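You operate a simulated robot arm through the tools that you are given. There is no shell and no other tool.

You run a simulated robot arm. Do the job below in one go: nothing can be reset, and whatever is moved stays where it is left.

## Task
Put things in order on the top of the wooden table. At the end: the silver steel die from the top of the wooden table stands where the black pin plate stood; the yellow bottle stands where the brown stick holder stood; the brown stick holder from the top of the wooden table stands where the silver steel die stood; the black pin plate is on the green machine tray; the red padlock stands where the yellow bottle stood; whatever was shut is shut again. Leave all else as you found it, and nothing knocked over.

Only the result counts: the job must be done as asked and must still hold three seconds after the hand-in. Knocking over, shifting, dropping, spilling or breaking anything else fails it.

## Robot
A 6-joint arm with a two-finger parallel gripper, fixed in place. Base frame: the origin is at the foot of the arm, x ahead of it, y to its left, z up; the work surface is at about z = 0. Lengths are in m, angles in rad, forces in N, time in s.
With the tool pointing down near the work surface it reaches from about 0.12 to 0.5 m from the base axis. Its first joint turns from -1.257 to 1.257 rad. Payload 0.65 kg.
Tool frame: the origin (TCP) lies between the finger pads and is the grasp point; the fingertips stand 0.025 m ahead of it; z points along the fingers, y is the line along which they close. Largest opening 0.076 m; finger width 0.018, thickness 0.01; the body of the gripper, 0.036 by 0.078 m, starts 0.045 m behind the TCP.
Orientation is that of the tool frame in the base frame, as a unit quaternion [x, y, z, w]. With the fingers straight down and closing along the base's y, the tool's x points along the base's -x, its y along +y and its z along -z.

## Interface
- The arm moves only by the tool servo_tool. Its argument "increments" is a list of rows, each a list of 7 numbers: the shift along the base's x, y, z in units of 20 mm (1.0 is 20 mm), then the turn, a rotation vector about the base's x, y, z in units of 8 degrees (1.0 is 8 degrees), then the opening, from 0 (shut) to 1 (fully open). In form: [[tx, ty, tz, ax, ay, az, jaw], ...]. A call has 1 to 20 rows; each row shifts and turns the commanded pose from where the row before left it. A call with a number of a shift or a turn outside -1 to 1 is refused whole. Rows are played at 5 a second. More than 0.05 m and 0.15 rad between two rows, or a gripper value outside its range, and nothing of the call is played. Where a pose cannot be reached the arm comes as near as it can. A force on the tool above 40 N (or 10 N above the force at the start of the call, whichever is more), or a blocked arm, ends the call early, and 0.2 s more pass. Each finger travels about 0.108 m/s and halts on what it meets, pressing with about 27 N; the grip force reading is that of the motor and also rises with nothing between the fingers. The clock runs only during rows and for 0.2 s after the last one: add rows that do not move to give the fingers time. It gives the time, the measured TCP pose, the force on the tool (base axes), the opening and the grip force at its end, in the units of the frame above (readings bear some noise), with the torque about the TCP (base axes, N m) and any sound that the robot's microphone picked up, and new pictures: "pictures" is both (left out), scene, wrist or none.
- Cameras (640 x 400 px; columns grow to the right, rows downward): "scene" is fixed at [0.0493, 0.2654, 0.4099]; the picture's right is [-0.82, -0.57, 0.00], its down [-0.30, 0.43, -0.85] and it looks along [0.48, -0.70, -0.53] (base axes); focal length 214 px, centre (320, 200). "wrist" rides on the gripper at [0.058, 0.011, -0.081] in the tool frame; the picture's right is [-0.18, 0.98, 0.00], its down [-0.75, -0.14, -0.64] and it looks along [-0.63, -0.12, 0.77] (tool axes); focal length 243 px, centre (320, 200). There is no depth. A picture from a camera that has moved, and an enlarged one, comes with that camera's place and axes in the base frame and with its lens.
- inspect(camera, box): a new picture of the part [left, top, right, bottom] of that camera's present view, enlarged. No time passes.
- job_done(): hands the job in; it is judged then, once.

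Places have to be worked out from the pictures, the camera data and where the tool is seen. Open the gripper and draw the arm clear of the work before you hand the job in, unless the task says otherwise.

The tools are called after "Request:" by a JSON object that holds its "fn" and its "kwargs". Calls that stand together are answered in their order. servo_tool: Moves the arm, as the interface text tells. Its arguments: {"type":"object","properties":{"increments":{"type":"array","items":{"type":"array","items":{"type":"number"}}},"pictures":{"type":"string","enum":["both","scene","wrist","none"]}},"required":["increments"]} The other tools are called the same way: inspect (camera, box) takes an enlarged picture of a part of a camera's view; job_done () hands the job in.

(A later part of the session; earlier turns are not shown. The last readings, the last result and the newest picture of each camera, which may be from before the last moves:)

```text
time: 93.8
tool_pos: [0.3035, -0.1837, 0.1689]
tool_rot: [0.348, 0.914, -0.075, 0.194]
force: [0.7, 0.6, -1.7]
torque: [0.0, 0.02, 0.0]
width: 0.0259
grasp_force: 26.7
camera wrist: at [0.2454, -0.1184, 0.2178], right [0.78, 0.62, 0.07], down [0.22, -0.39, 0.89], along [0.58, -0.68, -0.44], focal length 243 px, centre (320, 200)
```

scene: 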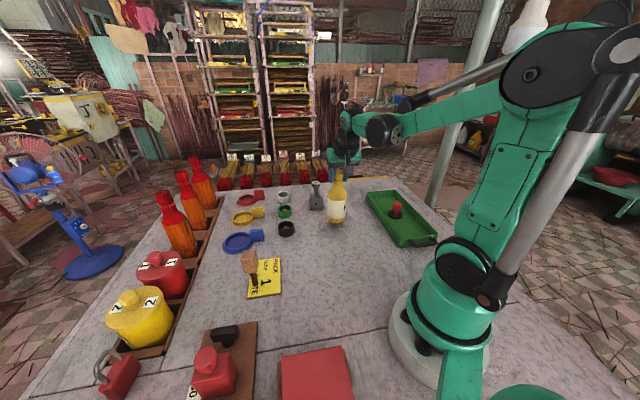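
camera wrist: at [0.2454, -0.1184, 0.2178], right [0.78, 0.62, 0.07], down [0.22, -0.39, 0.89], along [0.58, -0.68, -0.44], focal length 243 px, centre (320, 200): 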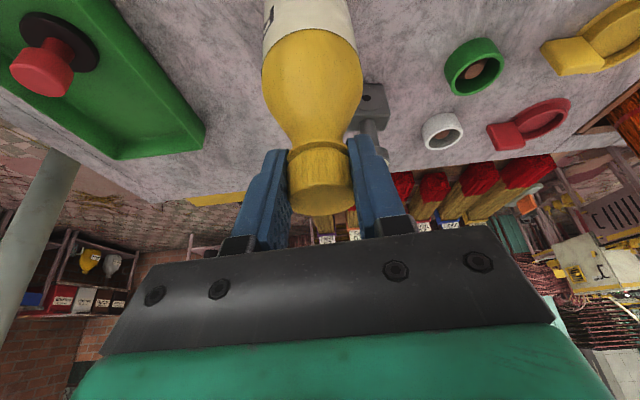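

On track. I'll continue to just above the target spot.

Request:
{"fn": "servo_tool", "kwargs": {"increments": [[-0.092, 0.593, 0, 0, 0, 0, 0], [-0.092, 0.593, 0, 0, 0, 0, 0], [-0.092, 0.593, 0, 0, 0, 0, 0], [-0.092, 0.593, 0, 0, 0, 0, 0], [-0.092, 0.593, 0, 0, 0, 0, 0], [-0.092, 0.593, 0, 0, 0, 0, 0], [0, 0, -0.4, 0, 0, 0, 0], [0, 0, -0.3, 0, 0, 0, 0], [0, 0, 0, 0, 0, 0, 0]]}}

Request:
{"fn": "inspect", "kwargs": {"camera": "scene", "box": [280, 160, 380, 260]}}

```text
time: 95.8
tool_pos: [0.2933, -0.1128, 0.1553]
tool_rot: [0.348, 0.914, -0.074, 0.195]
force: [0.9, 0.9, -2.3]
torque: [-0.02, 0.03, 0.01]
width: 0.0266
grasp_force: 27.2
camera wrist: at [0.2351, -0.0474, 0.2041], right [0.78, 0.62, 0.07], down [0.22, -0.39, 0.89], along [0.58, -0.68, -0.44], focal length 243 px, centre (320, 200)
```

scene: 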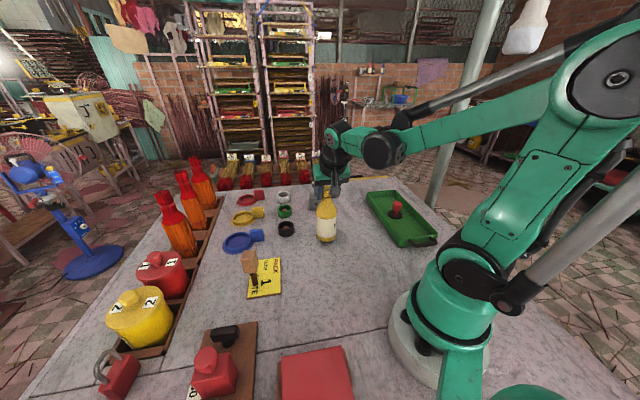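
wrist: 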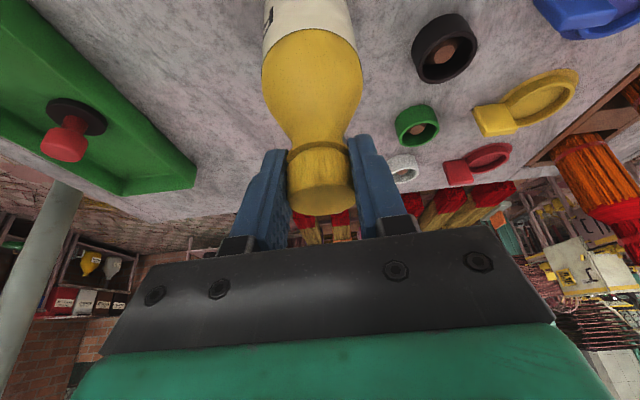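

```text
4.00 times, centred on (330, 210) of scene
camera zoom: at [0.0493, 0.2654, 0.4099], right [-0.82, -0.57, 0.0], down [-0.3, 0.43, -0.85], along [0.48, -0.7, -0.53], focal length 858 px, centre (280, 160)
```

zoom: 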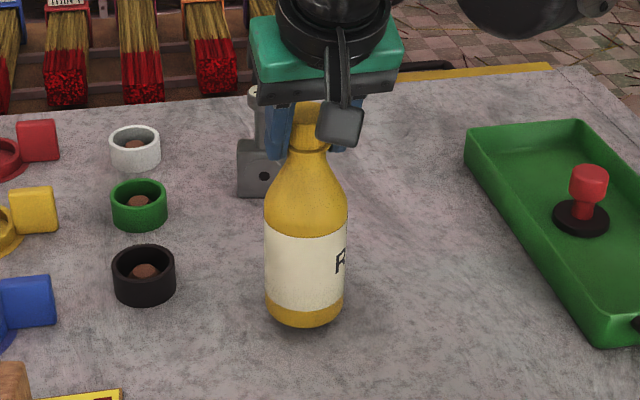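

The bottle hangs upright about 1 cm above the table and is about 3 mm short in +y. I'll correct and lower gently.

Request:
{"fn": "servo_tool", "kwargs": {"increments": [[0, 0.15, -0.1, 0, 0, 0, 0], [0, 0, -0.2, 0, 0, 0, 0], [0, 0, -0.1, 0, 0, 0, 0], [0, 0, 0, 0, 0, 0, 0]], "pictures": "none"}}

Request:
{"fn": "servo_tool", "kwargs": {"increments": [[0, 0, -0.05, 0, 0, 0, 0], [0, 0, 0, 0, 0, 0, 0]], "pictures": "none"}}

Request:
{"fn": "inspect", "kwargs": {"camera": "scene", "box": [280, 160, 380, 260]}}

```text
time: 96.8
tool_pos: [0.2936, -0.1102, 0.1455]
tool_rot: [0.348, 0.914, -0.074, 0.194]
force: [-0.8, -0.6, -2.4]
torque: [0.02, 0.02, 0.02]
width: 0.0268
grasp_force: 27.4
```

```text
time: 97.4
tool_pos: [0.2914, -0.1096, 0.1454]
tool_rot: [0.348, 0.914, -0.074, 0.195]
force: [0.2, -0.4, -0.6]
torque: [-0.05, -0.06, 0.01]
width: 0.0269
grasp_force: 27.2
```

```text
4.00 times, centred on (330, 210) of scene
camera zoom: at [0.0493, 0.2654, 0.4099], right [-0.82, -0.57, 0.0], down [-0.3, 0.43, -0.85], along [0.48, -0.7, -0.53], focal length 858 px, centre (280, 160)
```

zoom: 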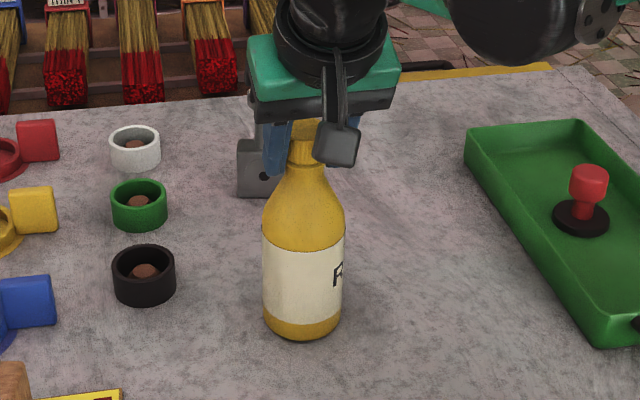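

The base now lines up with the stick holder's former foot position and contact is starting. One more millimetre, then I'll check the force.

Request:
{"fn": "servo_tool", "kwargs": {"increments": [[0, 0, -0.05, 0, 0, 0, 0], [0, 0, 0, 0, 0, 0, 0]], "pictures": "none"}}

```text
time: 98.0
tool_pos: [0.2927, -0.111, 0.144]
tool_rot: [0.348, 0.914, -0.074, 0.195]
force: [-0.6, -2.1, 5.8]
torque: [-0.02, 0.02, -0.01]
width: 0.0269
grasp_force: 26.7
```

Firm contact (about 6 N). I'll release in stages and then back out along the tool axis.

Request:
{"fn": "servo_tool", "kwargs": {"increments": [[0, 0, 0.02, 0, 0, 0, 0.4], [0, 0, 0, 0, 0, 0, 0.5], [0, 0, 0, 0, 0, 0, 0.7], [0, 0, 0, 0, 0, 0, 1], [0, 0, 0, 0, 0, 0, 1], [-0.15, 0.135, 0.456, 0, 0, 0, 1], [-0.3, 0.27, 0.9, 0, 0, 0, 1], [-0.3, 0.27, 0.9, 0, 0, 0, 1], [-0.3, 0.27, 0.9, 0, 0, 0, 1], [0, 0, 0, 0, 0, 0, 1]]}}

Request:
{"fn": "inspect", "kwargs": {"camera": "scene", "box": [280, 160, 380, 260]}}

```text
time: 100.2
tool_pos: [0.2727, -0.0911, 0.2076]
tool_rot: [0.348, 0.914, -0.075, 0.194]
force: [-1.1, 0.6, -0.2]
torque: [0.02, 0.0, 0.03]
width: 0.0758
grasp_force: 0.3
camera wrist: at [0.2133, -0.0244, 0.258], right [0.78, 0.62, 0.07], down [0.22, -0.39, 0.89], along [0.58, -0.68, -0.44], focal length 243 px, centre (320, 200)
```

scene: 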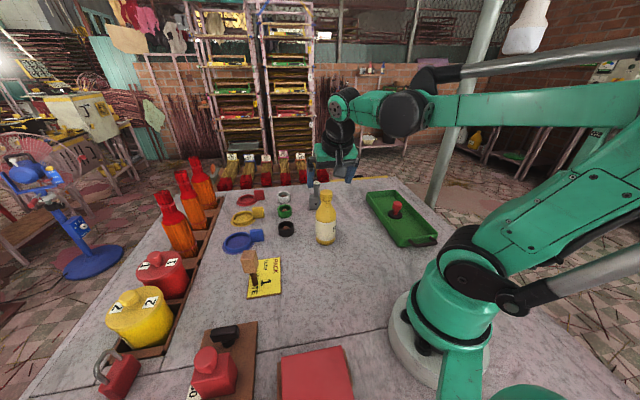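
wrist: 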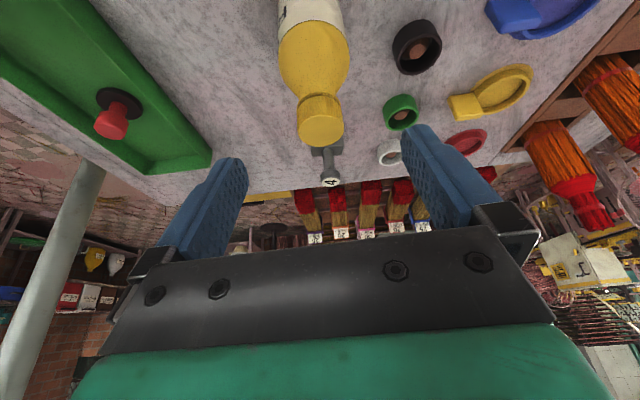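

```text
4.00 times, centred on (330, 210) of scene
camera zoom: at [0.0492, 0.2654, 0.4099], right [-0.82, -0.57, 0.0], down [-0.3, 0.43, -0.85], along [0.48, -0.7, -0.53], focal length 858 px, centre (280, 160)
```

zoom: 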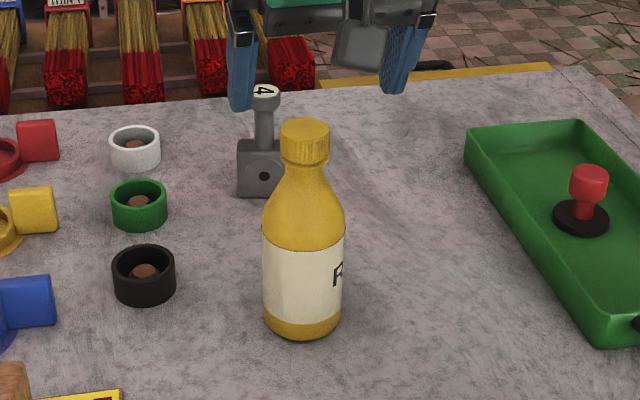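

The bottle stands in the stick holder's former place. Now the padlock near the +y edge: I'll untilt the tool and swing over to look at it.

Request:
{"fn": "servo_tool", "kwargs": {"increments": [[0, 0.3, 0.5, 0.5, 0.559, 0, 1], [0, 0.3, 0.5, 0.5, 0.559, 0, 1], [0, 0.3, 0.5, 0.5, 0.559, 0, 1], [0, 0.3, 0.5, 0.5, 0.559, 0, 1], [0, 1, 0, 0, 0, 0.7, 1], [0, 1, 0, 0, 0, 0.7, 1], [0, 1, 0, 0, 0, 0.7, 1], [0, 1, 0, 0, 0, 0.7, 1], [0, 1, 0, 0, 0, 0.7, 1], [0, 1, 0, 0, 0, 0.7, 1], [0, 1, 0, 0, 0, 0.7, 1], [0, 1, 0, 0, 0, 0.7, 1], [0, 1, 0, 0, 0, 0.7, 1], [0, 1, 0, 0, 0, 0.7, 1], [0, 1, 0, 0, 0, 0.7, 1], [0, 1, 0, 0, 0, 0.7, 1], [0, 1, 0, 0, 0, 0.7, 1], [0, 0, 0, 0, 0, 0.9, 1], [0, 0, 0, 0, 0, 0, 1]]}}

```text
time: 104.2
tool_pos: [0.2727, 0.1922, 0.2482]
tool_rot: [-0.328, 0.945, 0.001, 0.0]
force: [0.2, -0.3, 0.5]
torque: [0.0, -0.03, 0.02]
width: 0.0761
grasp_force: 0.2
camera wrist: at [0.2178, 0.1651, 0.328], right [-0.47, 0.89, 0.0], down [0.68, 0.36, 0.64], along [0.57, 0.3, -0.77], focal length 243 px, centre (320, 200)
```

scene: 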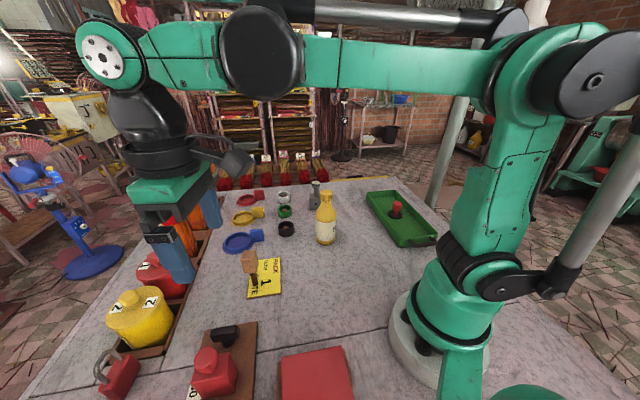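
wrist: 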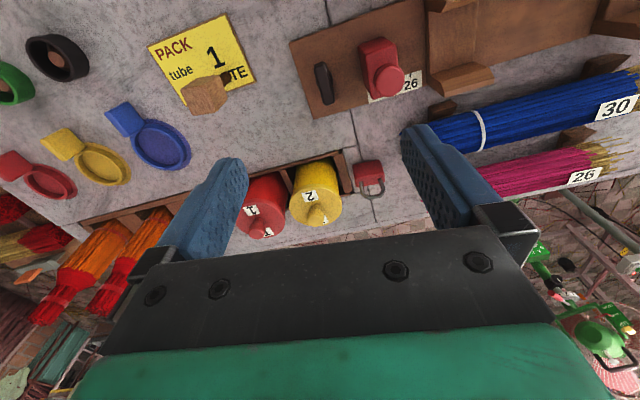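

Request:
{"fn": "inspect", "kwargs": {"camera": "wrist", "box": [310, 120, 430, 230]}}

Request:
{"fn": "inspect", "kwargs": {"camera": "scene", "box": [80, 320, 160, 400]}}

Request:
{"fn": "inspect", "kwargs": {"camera": "wrist", "box": [200, 0, 440, 240]}}

```text
3.64 times, centred on (370, 175) of wrist
camera zoom: at [0.2178, 0.1651, 0.328], right [-0.47, 0.89, 0.0], down [0.68, 0.36, 0.64], along [0.57, 0.3, -0.77], focal length 882 px, centre (138, 291)
```

zoom: 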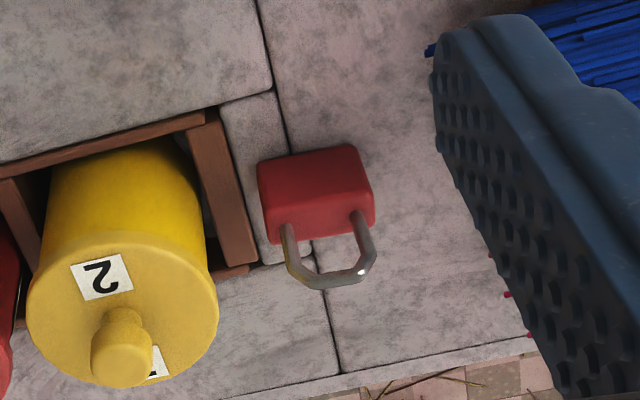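

```text
5.00 times, centred on (120, 360) of scene
camera zoom: at [0.0493, 0.2654, 0.4099], right [-0.82, -0.57, 0.0], down [-0.3, 0.43, -0.85], along [0.48, -0.7, -0.53], focal length 1072 px, centre (1320, -600)
```

zoom: 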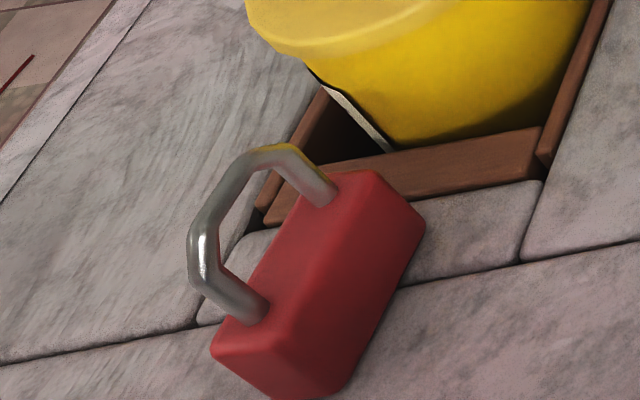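

```text
1.67 times, centred on (320, 120) of wrist
camera zoom: at [0.2178, 0.1651, 0.328], right [-0.47, 0.89, 0.0], down [0.68, 0.36, 0.64], along [0.57, 0.3, -0.77], focal length 404 px, centre (320, 333)
```

zoom: 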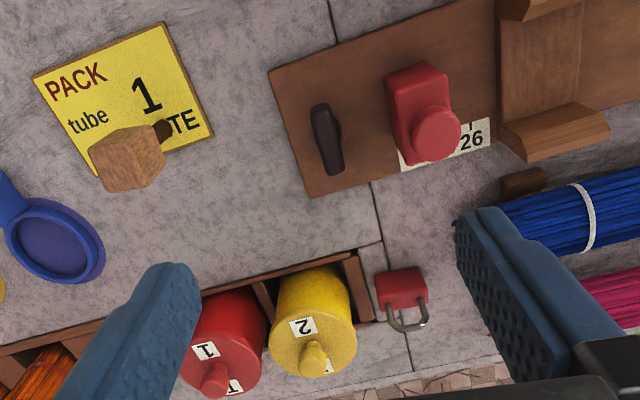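

The padlock stands upright at about (0.366, 0.326), with a body about 42×16×36 mm and the shackle on top reaching z ≈ 0.08. I'll grip it across its 42 mm width with a 16° outward tilt, the same tilt I need to reach the bottle's far spot. I'll approach to a hover first.

Request:
{"fn": "servo_tool", "kwargs": {"increments": [[0, 0, 0, 0.419, -0.518, 0, 0.75], [0, 0, 0, 0.419, -0.518, 0, 0.75], [0, 0, 0, 0.419, -0.518, 0, 0.75], [0.5, 0.86, -0.8, 0, 0, 0, 0.75], [0.5, 0.86, -0.8, 0, 0, 0, 0.75], [0.5, 0.86, -0.8, 0, 0, 0, 0.75], [0.5, 0.86, -0.8, 0, 0, 0, 0.75], [0.5, 0.86, -0.8, 0, 0, 0, 0.75], [0.5, 0.86, -0.8, 0, 0, 0, 0.75], [0, 0, 0, 0, 0, 0, 0.75]]}}

Request:
{"fn": "inspect", "kwargs": {"camera": "wrist", "box": [220, 60, 420, 240]}}

Request:
{"fn": "inspect", "kwargs": {"camera": "scene", "box": [60, 280, 200, 400]}}

```text
time: 106.4
tool_pos: [0.3338, 0.2952, 0.1509]
tool_rot: [-0.324, 0.936, 0.047, 0.131]
force: [-0.3, -0.4, -0.1]
torque: [0.07, -0.03, -0.01]
width: 0.0569
grasp_force: 0.0
camera wrist: at [0.2643, 0.2569, 0.2126], right [-0.47, 0.88, 0.05], down [0.52, 0.23, 0.83], along [0.71, 0.42, -0.56], focal length 243 px, centre (320, 200)
```

scene: 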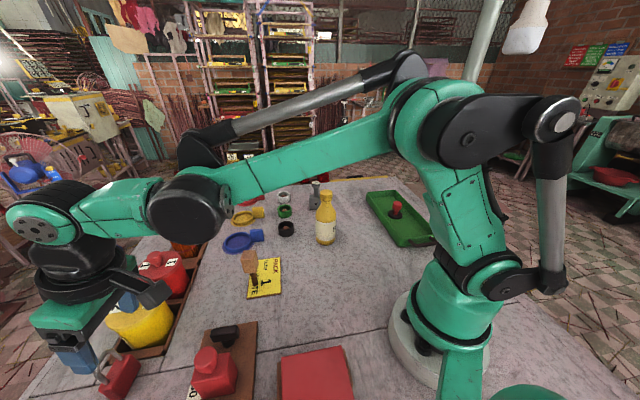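
wrist: 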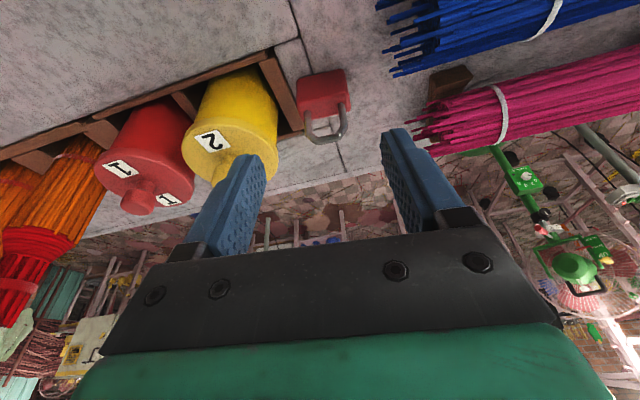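

```text
2.22 times, centred on (320, 150) of wrist
camera zoom: at [0.2643, 0.2569, 0.2126], right [-0.47, 0.88, 0.05], down [0.52, 0.23, 0.83], along [0.71, 0.42, -0.56], focal length 539 px, centre (320, 311)
```

zoom: 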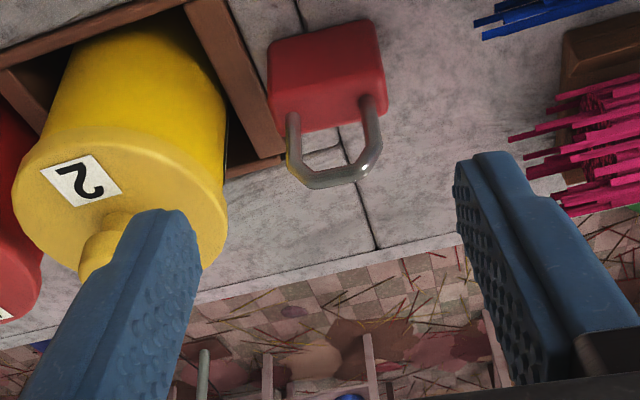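

```text
3.33 times, centred on (130, 340) of scene
camera zoom: at [0.0493, 0.2654, 0.4099], right [-0.82, -0.57, 0.0], down [-0.3, 0.43, -0.85], along [0.48, -0.7, -0.53], focal length 715 px, centre (953, -267)
```

zoom: 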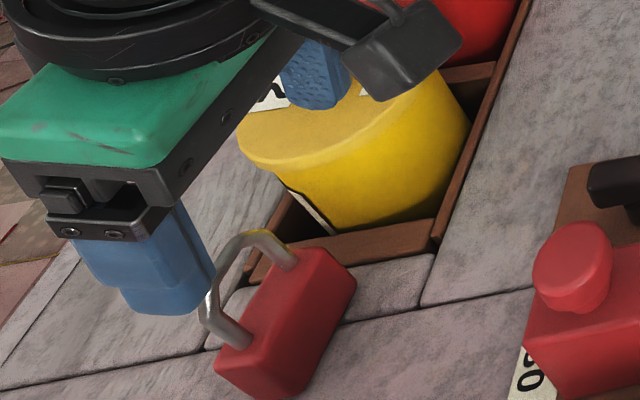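

The padlock centre is confirmed at (0.366, 0.326), width axis at about 130°. I'll move over it at this height, then descend part-way with the jaws at 57 mm.

Request:
{"fn": "servo_tool", "kwargs": {"increments": [[0.72, 0.705, 0, 0, 0, 0, 0.75], [0.72, 0.705, 0, 0, 0, 0, 0.75], [0, 0, -0.75, 0, 0, 0.15, 0.75], [0, 0, -0.75, 0, 0, 0, 0.75], [0, 0, 0, 0, 0, 0, 0.75]]}}

Request:
{"fn": "inspect", "kwargs": {"camera": "wrist", "box": [220, 60, 420, 240]}}

Request:
{"fn": "inspect", "kwargs": {"camera": "scene", "box": [60, 280, 200, 400]}}

```text
time: 107.6
tool_pos: [0.3629, 0.3245, 0.1219]
tool_rot: [-0.334, 0.932, 0.049, 0.13]
force: [-0.1, -0.5, 0.3]
torque: [0.01, 0.0, 0.02]
width: 0.0572
grasp_force: 0.0
camera wrist: at [0.2936, 0.2839, 0.1823], right [-0.49, 0.87, 0.05], down [0.51, 0.24, 0.83], along [0.71, 0.43, -0.56], focal length 243 px, centre (320, 200)
```

scene: 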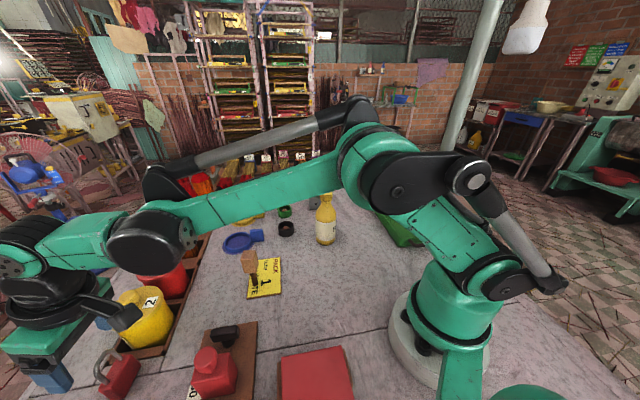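
wrist: 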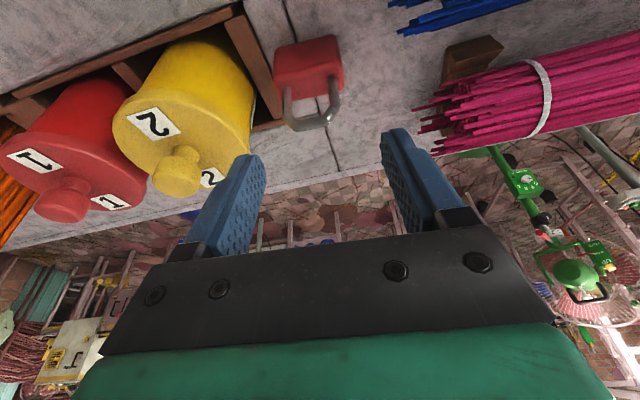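

```text
2.22 times, centred on (320, 150) of wrist
camera zoom: at [0.2936, 0.2839, 0.1823], right [-0.49, 0.87, 0.05], down [0.51, 0.24, 0.83], along [0.71, 0.43, -0.56], focal length 539 px, centre (320, 311)
```

zoom: 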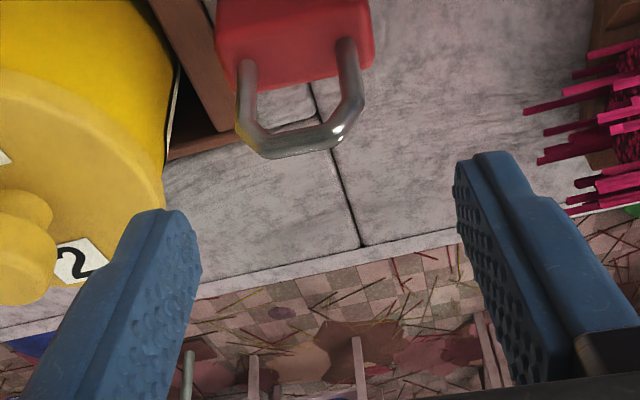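

```text
3.33 times, centred on (130, 340) of scene
camera zoom: at [0.0493, 0.2654, 0.4099], right [-0.82, -0.57, 0.0], down [-0.3, 0.43, -0.85], along [0.48, -0.7, -0.53], focal length 715 px, centre (953, -267)
```

zoom: 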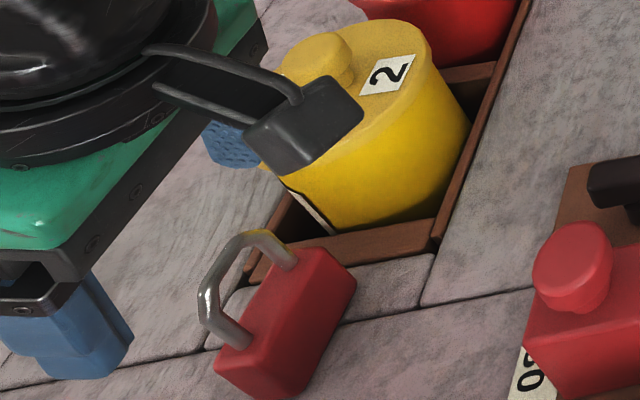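

The padlock is centred within about 2 mm and the yellow canister (lid z ≈ 0.043) is well clear of the finger. I'll trim slightly and descend to z ≈ 0.06 for a last check.

Request:
{"fn": "servo_tool", "kwargs": {"increments": [[0.09, -0.03, -0.75, 0, 0, 0, 0.75], [0, 0, -0.75, 0, 0, 0, 0.75], [0, 0, -0.75, 0, 0, 0, 0.75], [0, 0, -0.75, 0, 0, 0, 0.75], [0, 0, 0, 0, 0, 0, 0.75]]}}

Request:
{"fn": "inspect", "kwargs": {"camera": "wrist", "box": [220, 60, 420, 240]}}

Request:
{"fn": "inspect", "kwargs": {"camera": "scene", "box": [60, 280, 200, 400]}}

```text
time: 108.8
tool_pos: [0.3618, 0.3243, 0.0609]
tool_rot: [-0.334, 0.932, 0.048, 0.13]
force: [-0.3, -0.7, 0.3]
torque: [0.0, 0.0, -0.01]
width: 0.057
grasp_force: 0.1
camera wrist: at [0.2941, 0.2827, 0.1219], right [-0.49, 0.87, 0.05], down [0.51, 0.24, 0.83], along [0.71, 0.43, -0.56], focal length 243 px, centre (320, 200)
```

scene: 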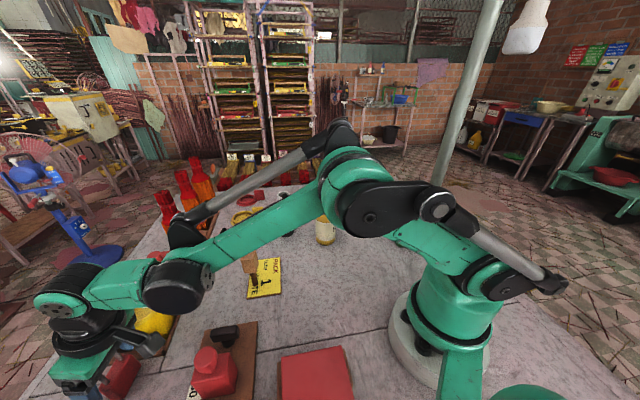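
wrist: 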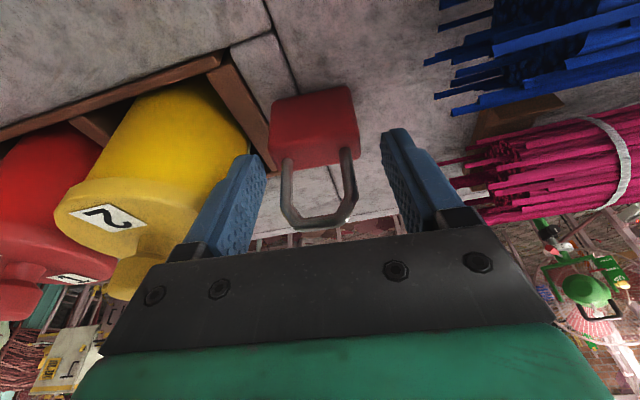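

```text
2.22 times, centred on (320, 150) of wrist
camera zoom: at [0.2941, 0.2827, 0.1219], right [-0.49, 0.87, 0.05], down [0.51, 0.24, 0.83], along [0.71, 0.43, -0.56], focal length 539 px, centre (320, 311)
```

zoom: 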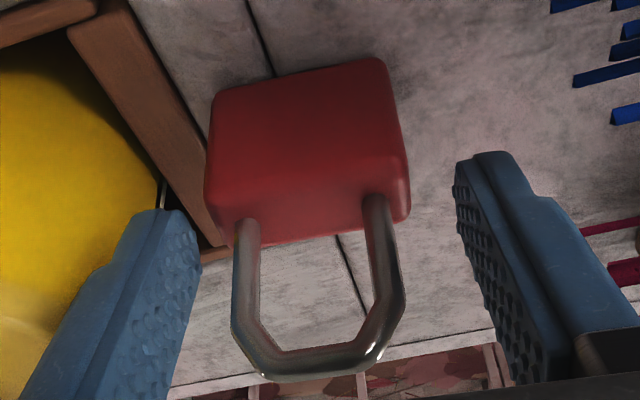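

```text
3.33 times, centred on (130, 340) of scene
camera zoom: at [0.0493, 0.2654, 0.4099], right [-0.82, -0.57, 0.0], down [-0.3, 0.43, -0.85], along [0.48, -0.7, -0.53], focal length 715 px, centre (953, -267)
```

zoom: 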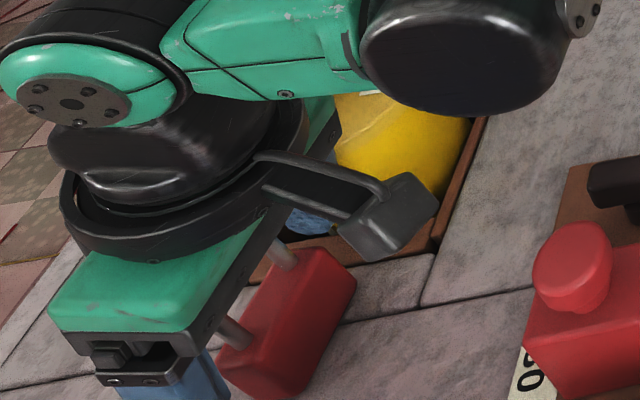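

The body is about 2 mm toward the left finger, so I'll trim, descend to z ≈ 0.041 and close slowly.

Request:
{"fn": "servo_tool", "kwargs": {"increments": [[0.15, -0.03, -0.3, 0, 0, 0, 0.75], [0, 0, -0.7, 0, 0, 0, 0.75], [0, 0, 0, 0, 0, 0, 0.68], [0, 0, 0, 0, 0, 0, 0.63], [0, 0, 0, 0, 0, 0, 0.6], [0, 0, 0, 0, 0, 0, 0.57]]}}

Request:
{"fn": "inspect", "kwargs": {"camera": "wrist", "box": [220, 60, 420, 240]}}

```text
time: 110.2
tool_pos: [0.3666, 0.3218, 0.0408]
tool_rot: [-0.335, 0.932, 0.049, 0.131]
force: [-0.5, 0.7, 0.4]
torque: [0.01, 0.02, 0.02]
width: 0.044
grasp_force: 0.6
camera wrist: at [0.2974, 0.2812, 0.1021], right [-0.49, 0.87, 0.05], down [0.51, 0.24, 0.83], along [0.71, 0.43, -0.56], focal length 243 px, centre (320, 200)
```

scene: 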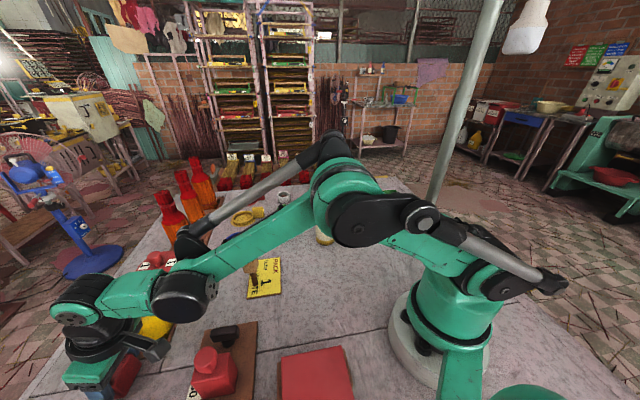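
wrist: 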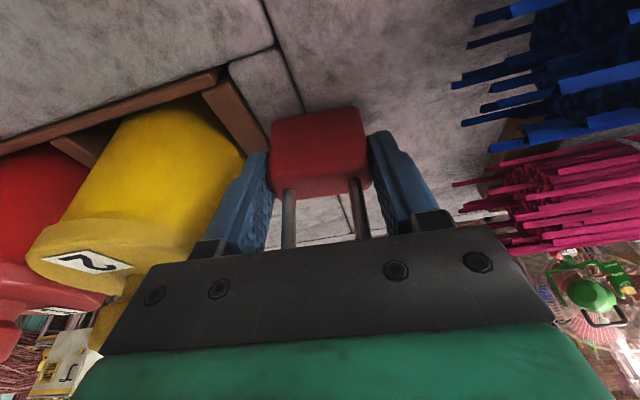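

```text
2.22 times, centred on (320, 150) of wrist
camera zoom: at [0.2974, 0.2812, 0.1021], right [-0.49, 0.87, 0.05], down [0.51, 0.24, 0.83], along [0.71, 0.43, -0.56], focal length 539 px, centre (320, 311)
```

zoom: 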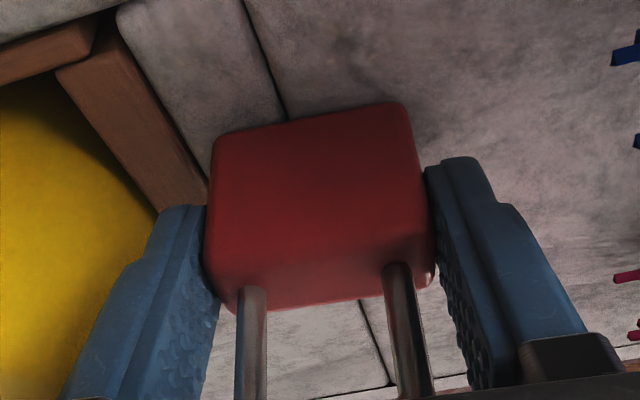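

Both pads are about to touch the body evenly, with the shackle clear of the palm. I'll close fully.

Request:
{"fn": "servo_tool", "kwargs": {"increments": [[0, 0, 0, 0, 0, 0, 0.54], [0, 0, 0, 0, 0, 0, 0.5], [0, 0, 0, 0, 0, 0, 0.2], [0, 0, 0, 0, 0, 0, 0], [0, 0, 0, 0, 0, 0, 0]]}}

Request:
{"fn": "inspect", "kwargs": {"camera": "wrist", "box": [220, 60, 420, 240]}}

```text
time: 111.4
tool_pos: [0.3648, 0.3219, 0.041]
tool_rot: [-0.334, 0.932, 0.048, 0.13]
force: [0.1, -0.1, 0.4]
torque: [-0.01, 0.02, 0.0]
width: 0.0435
grasp_force: 26.8
camera wrist: at [0.2974, 0.2812, 0.1021], right [-0.49, 0.87, 0.05], down [0.51, 0.24, 0.83], along [0.71, 0.43, -0.56], focal length 243 px, centre (320, 200)
```

scene: 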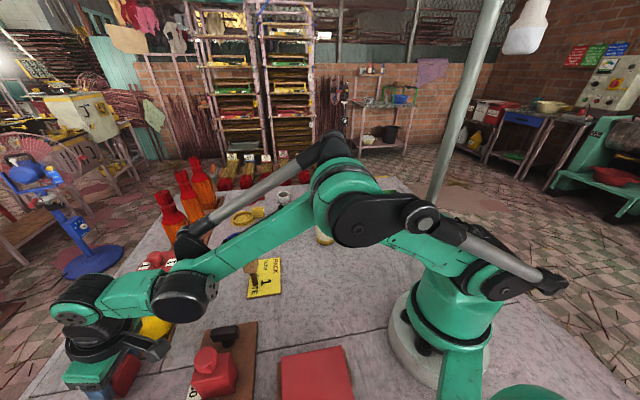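
wrist: 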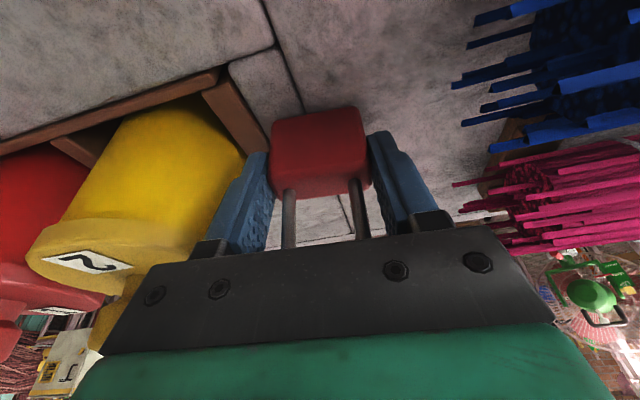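

```text
2.22 times, centred on (320, 150) of wrist
camera zoom: at [0.2974, 0.2812, 0.1021], right [-0.49, 0.87, 0.05], down [0.51, 0.24, 0.83], along [0.71, 0.43, -0.56], focal length 539 px, centre (320, 311)
```

zoom: 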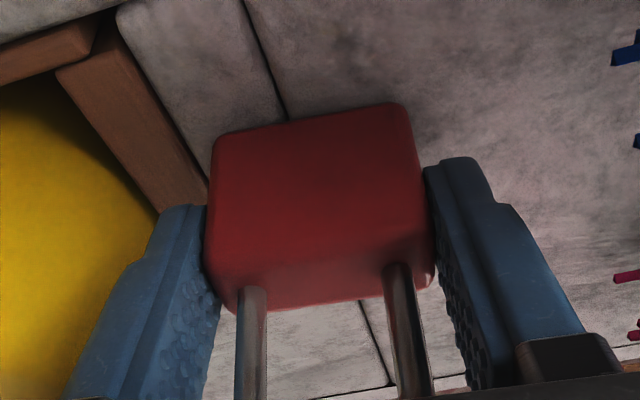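

The padlock is gripped at 43.5 mm. I'll lift gently straight up and check.

Request:
{"fn": "servo_tool", "kwargs": {"increments": [[0, 0, 0.05, 0, 0, 0, 0], [0, 0, 0.1, 0, 0, 0, 0], [0, 0, 0.2, 0, 0, 0, 0], [0, 0, 0.3, 0, 0, 0, 0], [0, 0, 0.4, 0, 0, 0, 0], [0, 0, 0.5, 0, 0, 0, 0], [0, 0, 0.5, 0, 0, 0, 0]]}}

Request:
{"fn": "inspect", "kwargs": {"camera": "wrist", "box": [220, 60, 420, 240]}}

```text
time: 113.0
tool_pos: [0.3662, 0.3239, 0.0825]
tool_rot: [-0.334, 0.932, 0.048, 0.131]
force: [0.5, -0.4, -1.6]
torque: [-0.02, -0.01, 0.01]
width: 0.0438
grasp_force: 27.1
camera wrist: at [0.2971, 0.2821, 0.1442], right [-0.49, 0.87, 0.05], down [0.51, 0.24, 0.83], along [0.71, 0.43, -0.56], focal length 243 px, centre (320, 200)
```

scene: 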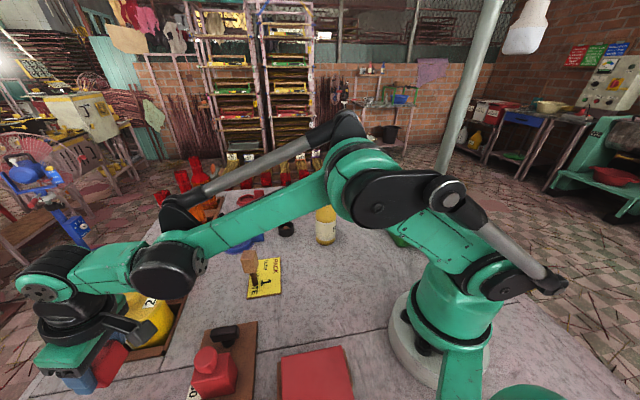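
wrist: 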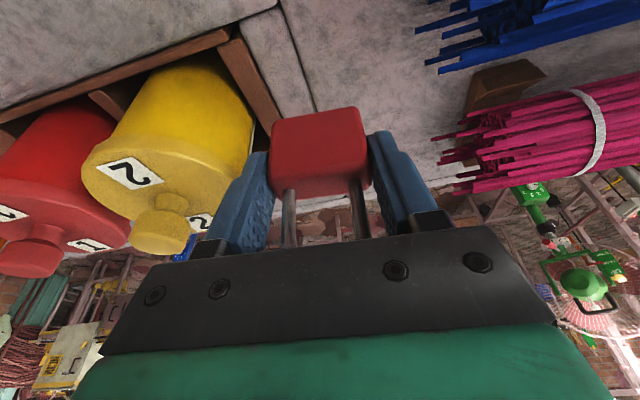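

```text
2.22 times, centred on (320, 150) of wrist
camera zoom: at [0.2971, 0.2821, 0.1442], right [-0.49, 0.87, 0.05], down [0.51, 0.24, 0.83], along [0.71, 0.43, -0.56], focal length 539 px, centre (320, 311)
```

zoom: 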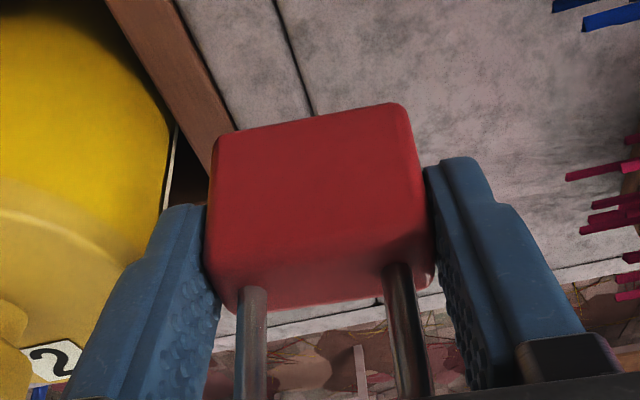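

The padlock is held securely (about 1.7 N). I'll keep lifting to z ≈ 0.22, high enough to pass over everything, and draw inward.

Request:
{"fn": "servo_tool", "kwargs": {"increments": [[0, 0, 0.6, 0, 0, 0, 0], [0, 0, 0.75, 0, 0, 0, 0], [0, 0, 0.75, 0, 0, 0, 0], [0, 0, 0.75, 0, 0, 0, 0], [0, 0, 0.75, 0, 0, 0, 0], [-0.3, -0.3, 0.65, 0, 0, 0, 0], [-0.4, -0.4, 0.65, 0, 0, 0, 0], [-0.4, -0.4, 0.65, 0, 0, 0, 0], [-0.4, -0.4, 0.65, 0, 0, 0, 0], [-0.4, -0.4, 0.65, 0, 0, 0, 0], [0, -0.4, 0.2, 0, 0, -0.15, 0], [0, -0.7, 0, 0, 0, -0.28, 0], [0, -0.78, 0, 0, 0, -0.28, 0], [0, -0.78, 0, 0, 0, -0.28, 0], [0, -0.78, 0, 0, 0, -0.28, 0], [0, -0.78, 0, 0, 0, -0.28, 0]]}}

```text
time: 116.4
tool_pos: [0.3272, 0.1996, 0.2229]
tool_rot: [-0.232, 0.963, 0.035, 0.135]
force: [-0.3, -0.2, 0.0]
torque: [0.0, -0.01, 0.01]
width: 0.0436
grasp_force: 27.2
camera wrist: at [0.2515, 0.1752, 0.284], right [-0.29, 0.96, 0.05], down [0.55, 0.12, 0.83], along [0.78, 0.27, -0.56], focal length 243 px, centre (320, 200)
```

scene: 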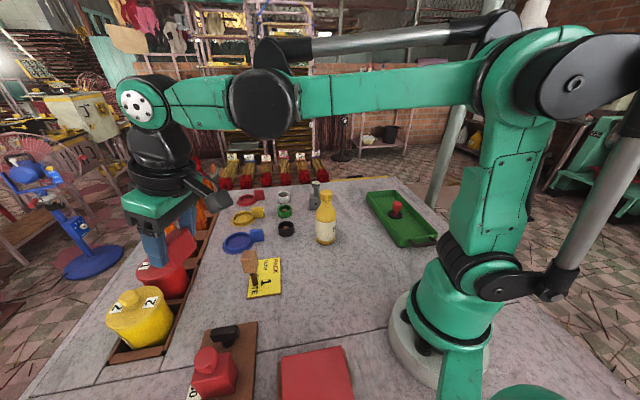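
wrist: 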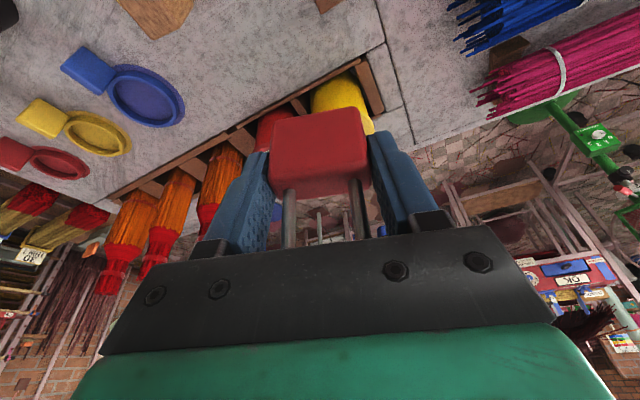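

It's held at height. I'll continue the sweep toward −y with gradual yaw.

Request:
{"fn": "servo_tool", "kwargs": {"increments": [[0.1, -0.78, 0, 0, 0, -0.278, 0], [0.1, -0.78, 0, 0, 0, -0.278, 0], [0.1, -0.78, 0, 0, 0, -0.278, 0], [0.1, -0.78, 0, 0, 0, -0.278, 0], [0.1, -0.78, 0, 0, 0, -0.278, 0], [0.1, -0.78, 0, 0, 0, -0.278, 0], [0.1, -0.78, 0, 0, 0, -0.278, 0], [0.1, -0.78, 0, 0, 0, -0.278, 0], [0.1, -0.78, 0, 0, 0, -0.278, 0], [0.1, -0.78, 0, 0, 0, -0.278, 0], [0.1, -0.78, 0, 0, 0, -0.278, 0], [0.1, -0.78, 0, 0, 0, -0.278, 0], [0.1, -0.78, 0, 0, 0, -0.278, 0], [0.1, -0.78, 0, 0, 0, -0.278, 0], [0.1, -0.78, 0, 0, 0, -0.278, 0], [0.1, -0.78, 0, 0, 0, -0.278, 0], [0.1, -0.78, 0, 0, 0, -0.278, 0], [0.1, -0.78, 0, 0, 0, -0.278, 0]]}}

```text
time: 120.2
tool_pos: [0.3653, -0.0814, 0.2234]
tool_rot: [0.112, 0.984, -0.015, 0.138]
force: [-0.8, 0.1, 0.0]
torque: [0.02, 0.0, -0.03]
width: 0.0434
grasp_force: 27.0
camera wrist: at [0.2896, -0.0509, 0.2843], right [0.39, 0.92, 0.05], down [0.5, -0.26, 0.83], along [0.77, -0.3, -0.56], focal length 243 px, centre (320, 200)
```

scene: 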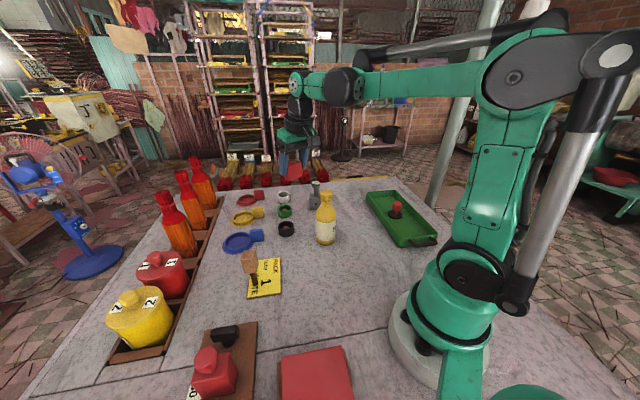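
wrist: 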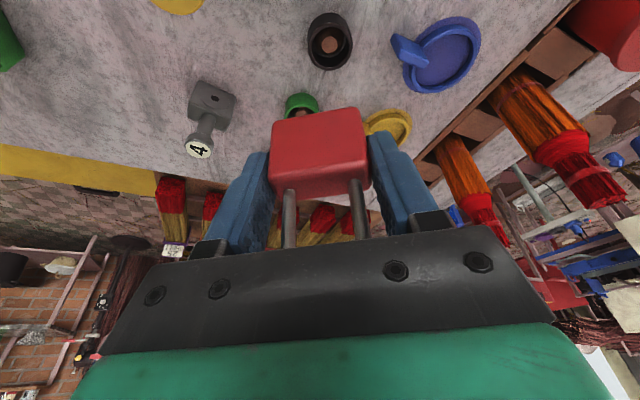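

Continuing to a pre-place point inward of the bottle's former spot.

Request:
{"fn": "servo_tool", "kwargs": {"increments": [[-0.174, -0.785, 0, 0, 0, -0.277, 0], [-0.174, -0.785, 0, 0, 0, -0.277, 0], [-0.174, -0.785, 0, 0, 0, -0.277, 0], [-0.174, -0.785, 0, 0, 0, -0.277, 0], [-0.174, -0.785, 0, 0, 0, -0.277, 0], [-0.174, -0.785, 0, 0, 0, -0.277, 0], [-0.174, -0.785, 0, 0, 0, -0.277, 0], [-0.174, -0.785, 0, 0, 0, -0.277, 0], [-0.174, -0.785, 0, 0, 0, -0.277, 0], [-0.174, -0.785, 0, 0, 0, -0.277, 0], [-0.174, -0.785, 0, 0, 0, -0.277, 0], [-0.174, -0.785, 0, 0, 0, -0.277, 0], [-0.174, -0.785, 0, 0, 0, -0.277, 0], [0, 0, 0, 0, 0, 0, 0]]}}

```text
time: 123.2
tool_pos: [0.3167, -0.2838, 0.2244]
tool_rot: [0.353, 0.925, -0.048, 0.131]
force: [0.3, 0.0, -1.6]
torque: [0.01, 0.02, 0.02]
width: 0.0435
grasp_force: 26.5
camera wrist: at [0.2653, -0.2239, 0.286], right [0.79, 0.61, 0.05], down [0.31, -0.47, 0.83], along [0.53, -0.63, -0.56], focal length 243 px, centre (320, 200)
```

scene: 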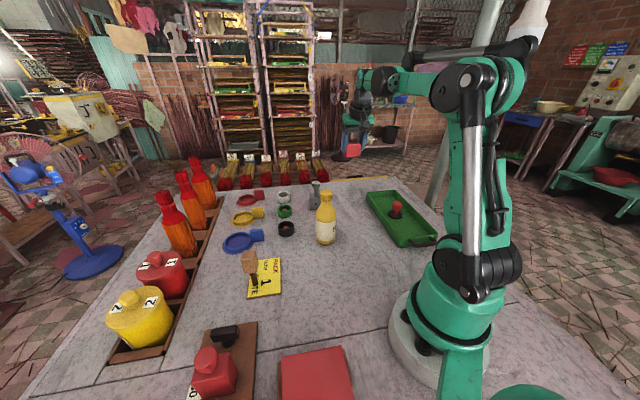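
wrist: 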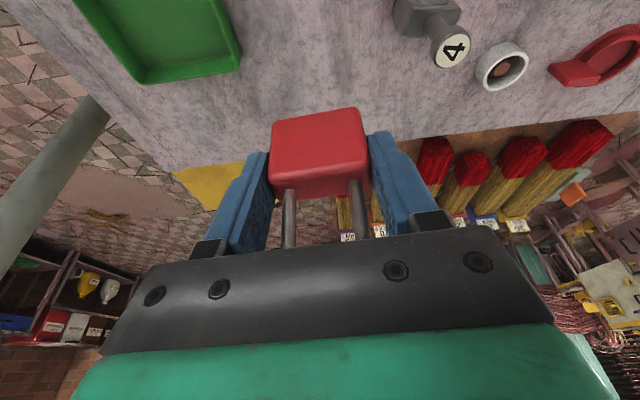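

Now facing the bottle's former spot. I'll lower and extend outward toward (0.376, −0.336), stopping at about z = 0.09.

Request:
{"fn": "servo_tool", "kwargs": {"increments": [[0, 0, -0.5, 0, 0, 0, 0], [0, 0, -0.75, 0, 0, 0, 0], [0, 0, -0.75, 0, 0, 0, 0], [0, 0, -0.75, 0, 0, 0, 0], [0, 0, -0.75, 0, 0, 0, 0], [0, 0, -0.5, 0, 0, 0, 0], [0.592, -0.525, -0.5, 0, 0, 0, 0], [0.592, -0.525, -0.5, 0, 0, 0, 0], [0.592, -0.525, -0.5, 0, 0, 0, 0], [0.592, -0.525, -0.5, 0, 0, 0, 0], [0.592, -0.525, -0.5, 0, 0, 0, 0], [0, 0, 0, 0, 0, 0, 0]]}}

Request:
{"fn": "inspect", "kwargs": {"camera": "scene", "box": [290, 130, 390, 230]}}

```text
time: 125.8
tool_pos: [0.3773, -0.3378, 0.0941]
tool_rot: [0.352, 0.925, -0.048, 0.131]
force: [-0.1, -0.1, -1.7]
torque: [0.0, 0.04, 0.01]
width: 0.0436
grasp_force: 27.5
camera wrist: at [0.3244, -0.2777, 0.156], right [0.79, 0.62, 0.05], down [0.31, -0.47, 0.83], along [0.53, -0.63, -0.56], focal length 243 px, centre (320, 200)
```

scene: 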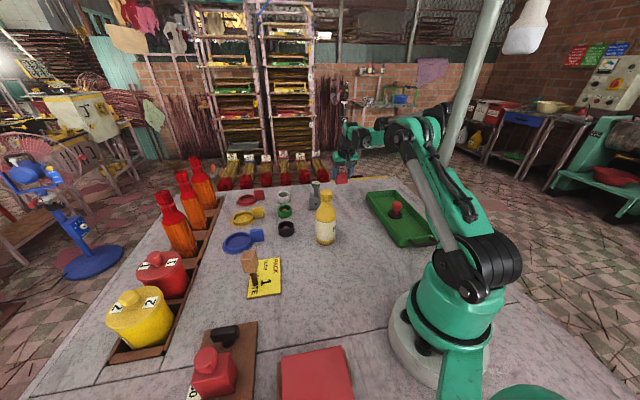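
wrist: 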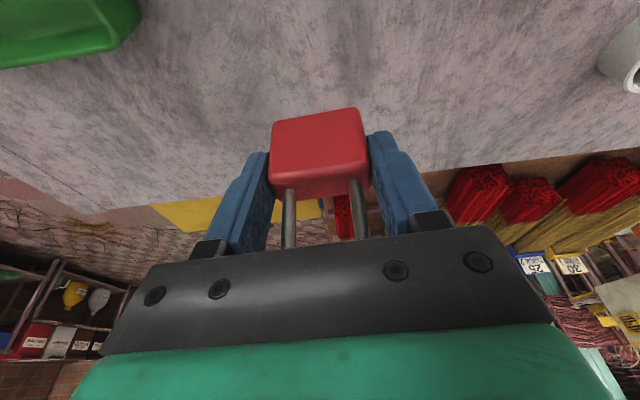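

```text
4.00 times, centred on (340, 180) of scene
camera zoom: at [0.0493, 0.2654, 0.4099], right [-0.82, -0.57, 0.0], down [-0.3, 0.43, -0.85], along [0.48, -0.7, -0.53], focal length 858 px, centre (240, 280)
```

zoom: 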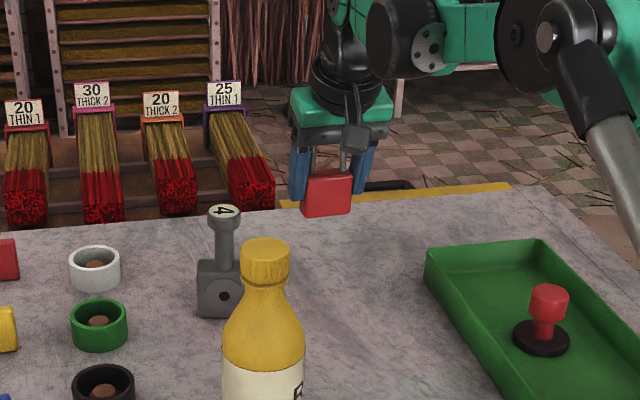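

Held and upright. I'll lower to about 1 cm above the table and compare with the bottle's old base position in the scene image.

Request:
{"fn": "servo_tool", "kwargs": {"increments": [[0, 0, -0.3, 0, 0, 0, 0], [0, 0, -0.5, 0, 0, 0, 0], [0, 0, -0.5, 0, 0, 0, 0], [0, 0, -0.5, 0, 0, 0, 0], [0, 0, -0.3, 0, 0, 0, 0], [0, 0, 0, 0, 0, 0, 0]]}}

Request:
{"fn": "inspect", "kwargs": {"camera": "scene", "box": [310, 150, 370, 210]}}

Request:
{"fn": "inspect", "kwargs": {"camera": "wrist", "box": [220, 60, 420, 240]}}

```text
time: 127.2
tool_pos: [0.3767, -0.3386, 0.0516]
tool_rot: [0.353, 0.925, -0.048, 0.131]
force: [0.0, 0.2, -1.7]
torque: [0.01, 0.0, 0.02]
width: 0.0437
grasp_force: 26.9
camera wrist: at [0.324, -0.2771, 0.1133], right [0.79, 0.62, 0.05], down [0.31, -0.47, 0.83], along [0.53, -0.63, -0.56], focal length 243 px, centre (320, 200)
```

scene: 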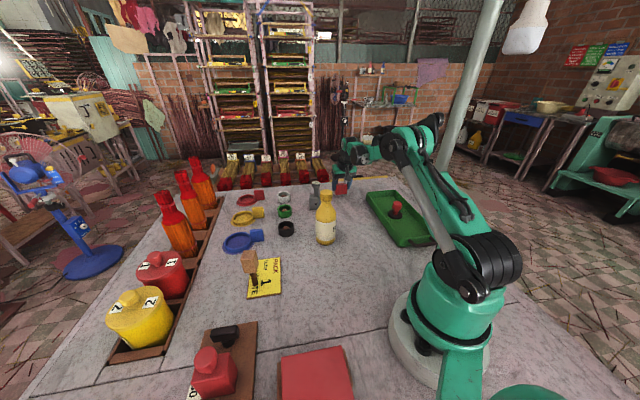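
wrist: 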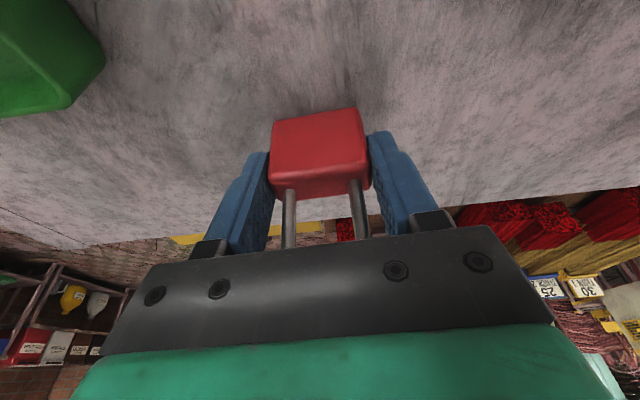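

```text
6.67 times, centred on (340, 180) of scene
camera zoom: at [0.0493, 0.2654, 0.4099], right [-0.82, -0.57, 0.0], down [-0.3, 0.43, -0.85], along [0.48, -0.7, -0.53], focal length 1430 px, centre (187, 333)
```

zoom: 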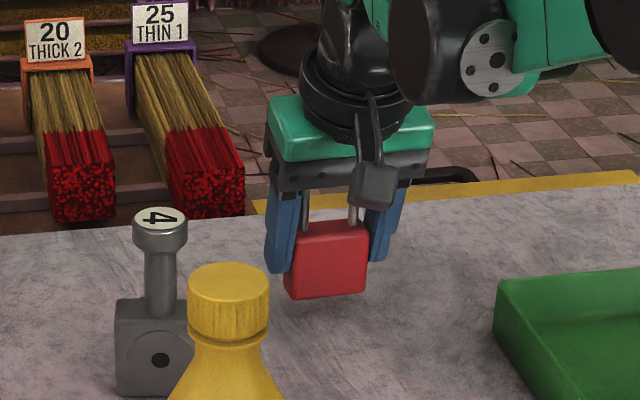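

```text
2.22 times, centred on (320, 150) of wrist
camera zoom: at [0.324, -0.2771, 0.1133], right [0.79, 0.62, 0.05], down [0.31, -0.47, 0.83], along [0.53, -0.63, -0.56], focal length 539 px, centre (320, 311)
```

zoom: 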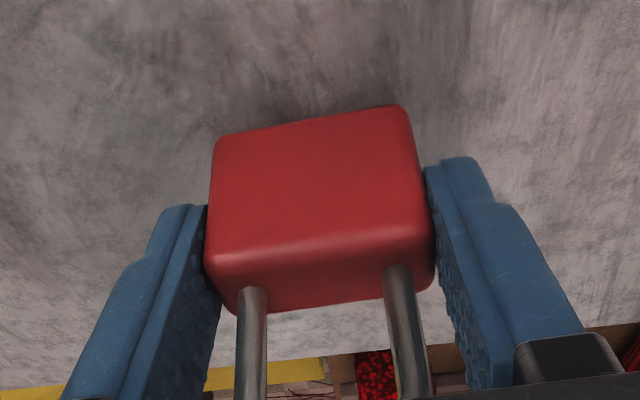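

The padlock's centre is at about (0.377, −0.3395), within 2 mm of the bottle's old centre. I'll make a small trim and lower to contact in small steps.

Request:
{"fn": "servo_tool", "kwargs": {"increments": [[0.06, 0, -0.2, 0, 0, 0, 0], [0, 0, -0.2, 0, 0, 0, 0], [0, 0, 0, 0, 0, 0, 0]], "pictures": "none"}}

Request:
{"fn": "servo_tool", "kwargs": {"increments": [[0, 0, -0.07, 0, 0, 0, 0], [0, 0, 0, 0, 0, 0, 0]], "pictures": "none"}}

```text
time: 128.0
tool_pos: [0.3783, -0.3371, 0.0442]
tool_rot: [0.353, 0.925, -0.048, 0.13]
force: [-0.3, 0.6, -1.6]
torque: [0.0, 0.0, 0.03]
width: 0.0436
grasp_force: 27.1
```

```text
time: 128.6
tool_pos: [0.3787, -0.3371, 0.0421]
tool_rot: [0.353, 0.925, -0.047, 0.131]
force: [0.0, -0.9, -2.2]
torque: [0.03, 0.03, -0.01]
width: 0.0435
grasp_force: 27.5
```

Request:
{"fn": "servo_tool", "kwargs": {"increments": [[0, 0, -0.06, 0, 0, 0, 0], [0, 0, 0, 0, 0, 0, 0]], "pictures": "none"}}

Request:
{"fn": "servo_tool", "kwargs": {"increments": [[0, 0, -0.03, 0, 0, 0, 0], [0, 0, 0, 0, 0, 0, 0]], "pictures": "none"}}

```text
time: 129.2
tool_pos: [0.3796, -0.3378, 0.0415]
tool_rot: [0.353, 0.925, -0.048, 0.13]
force: [-0.3, 0.2, -0.9]
torque: [0.02, -0.02, 0.02]
width: 0.0436
grasp_force: 27.1
```

```text
time: 129.8
tool_pos: [0.3775, -0.3369, 0.0419]
tool_rot: [0.354, 0.925, -0.048, 0.131]
force: [0.2, -0.8, 0.5]
torque: [-0.04, 0.07, -0.04]
width: 0.0433
grasp_force: 27.1
```

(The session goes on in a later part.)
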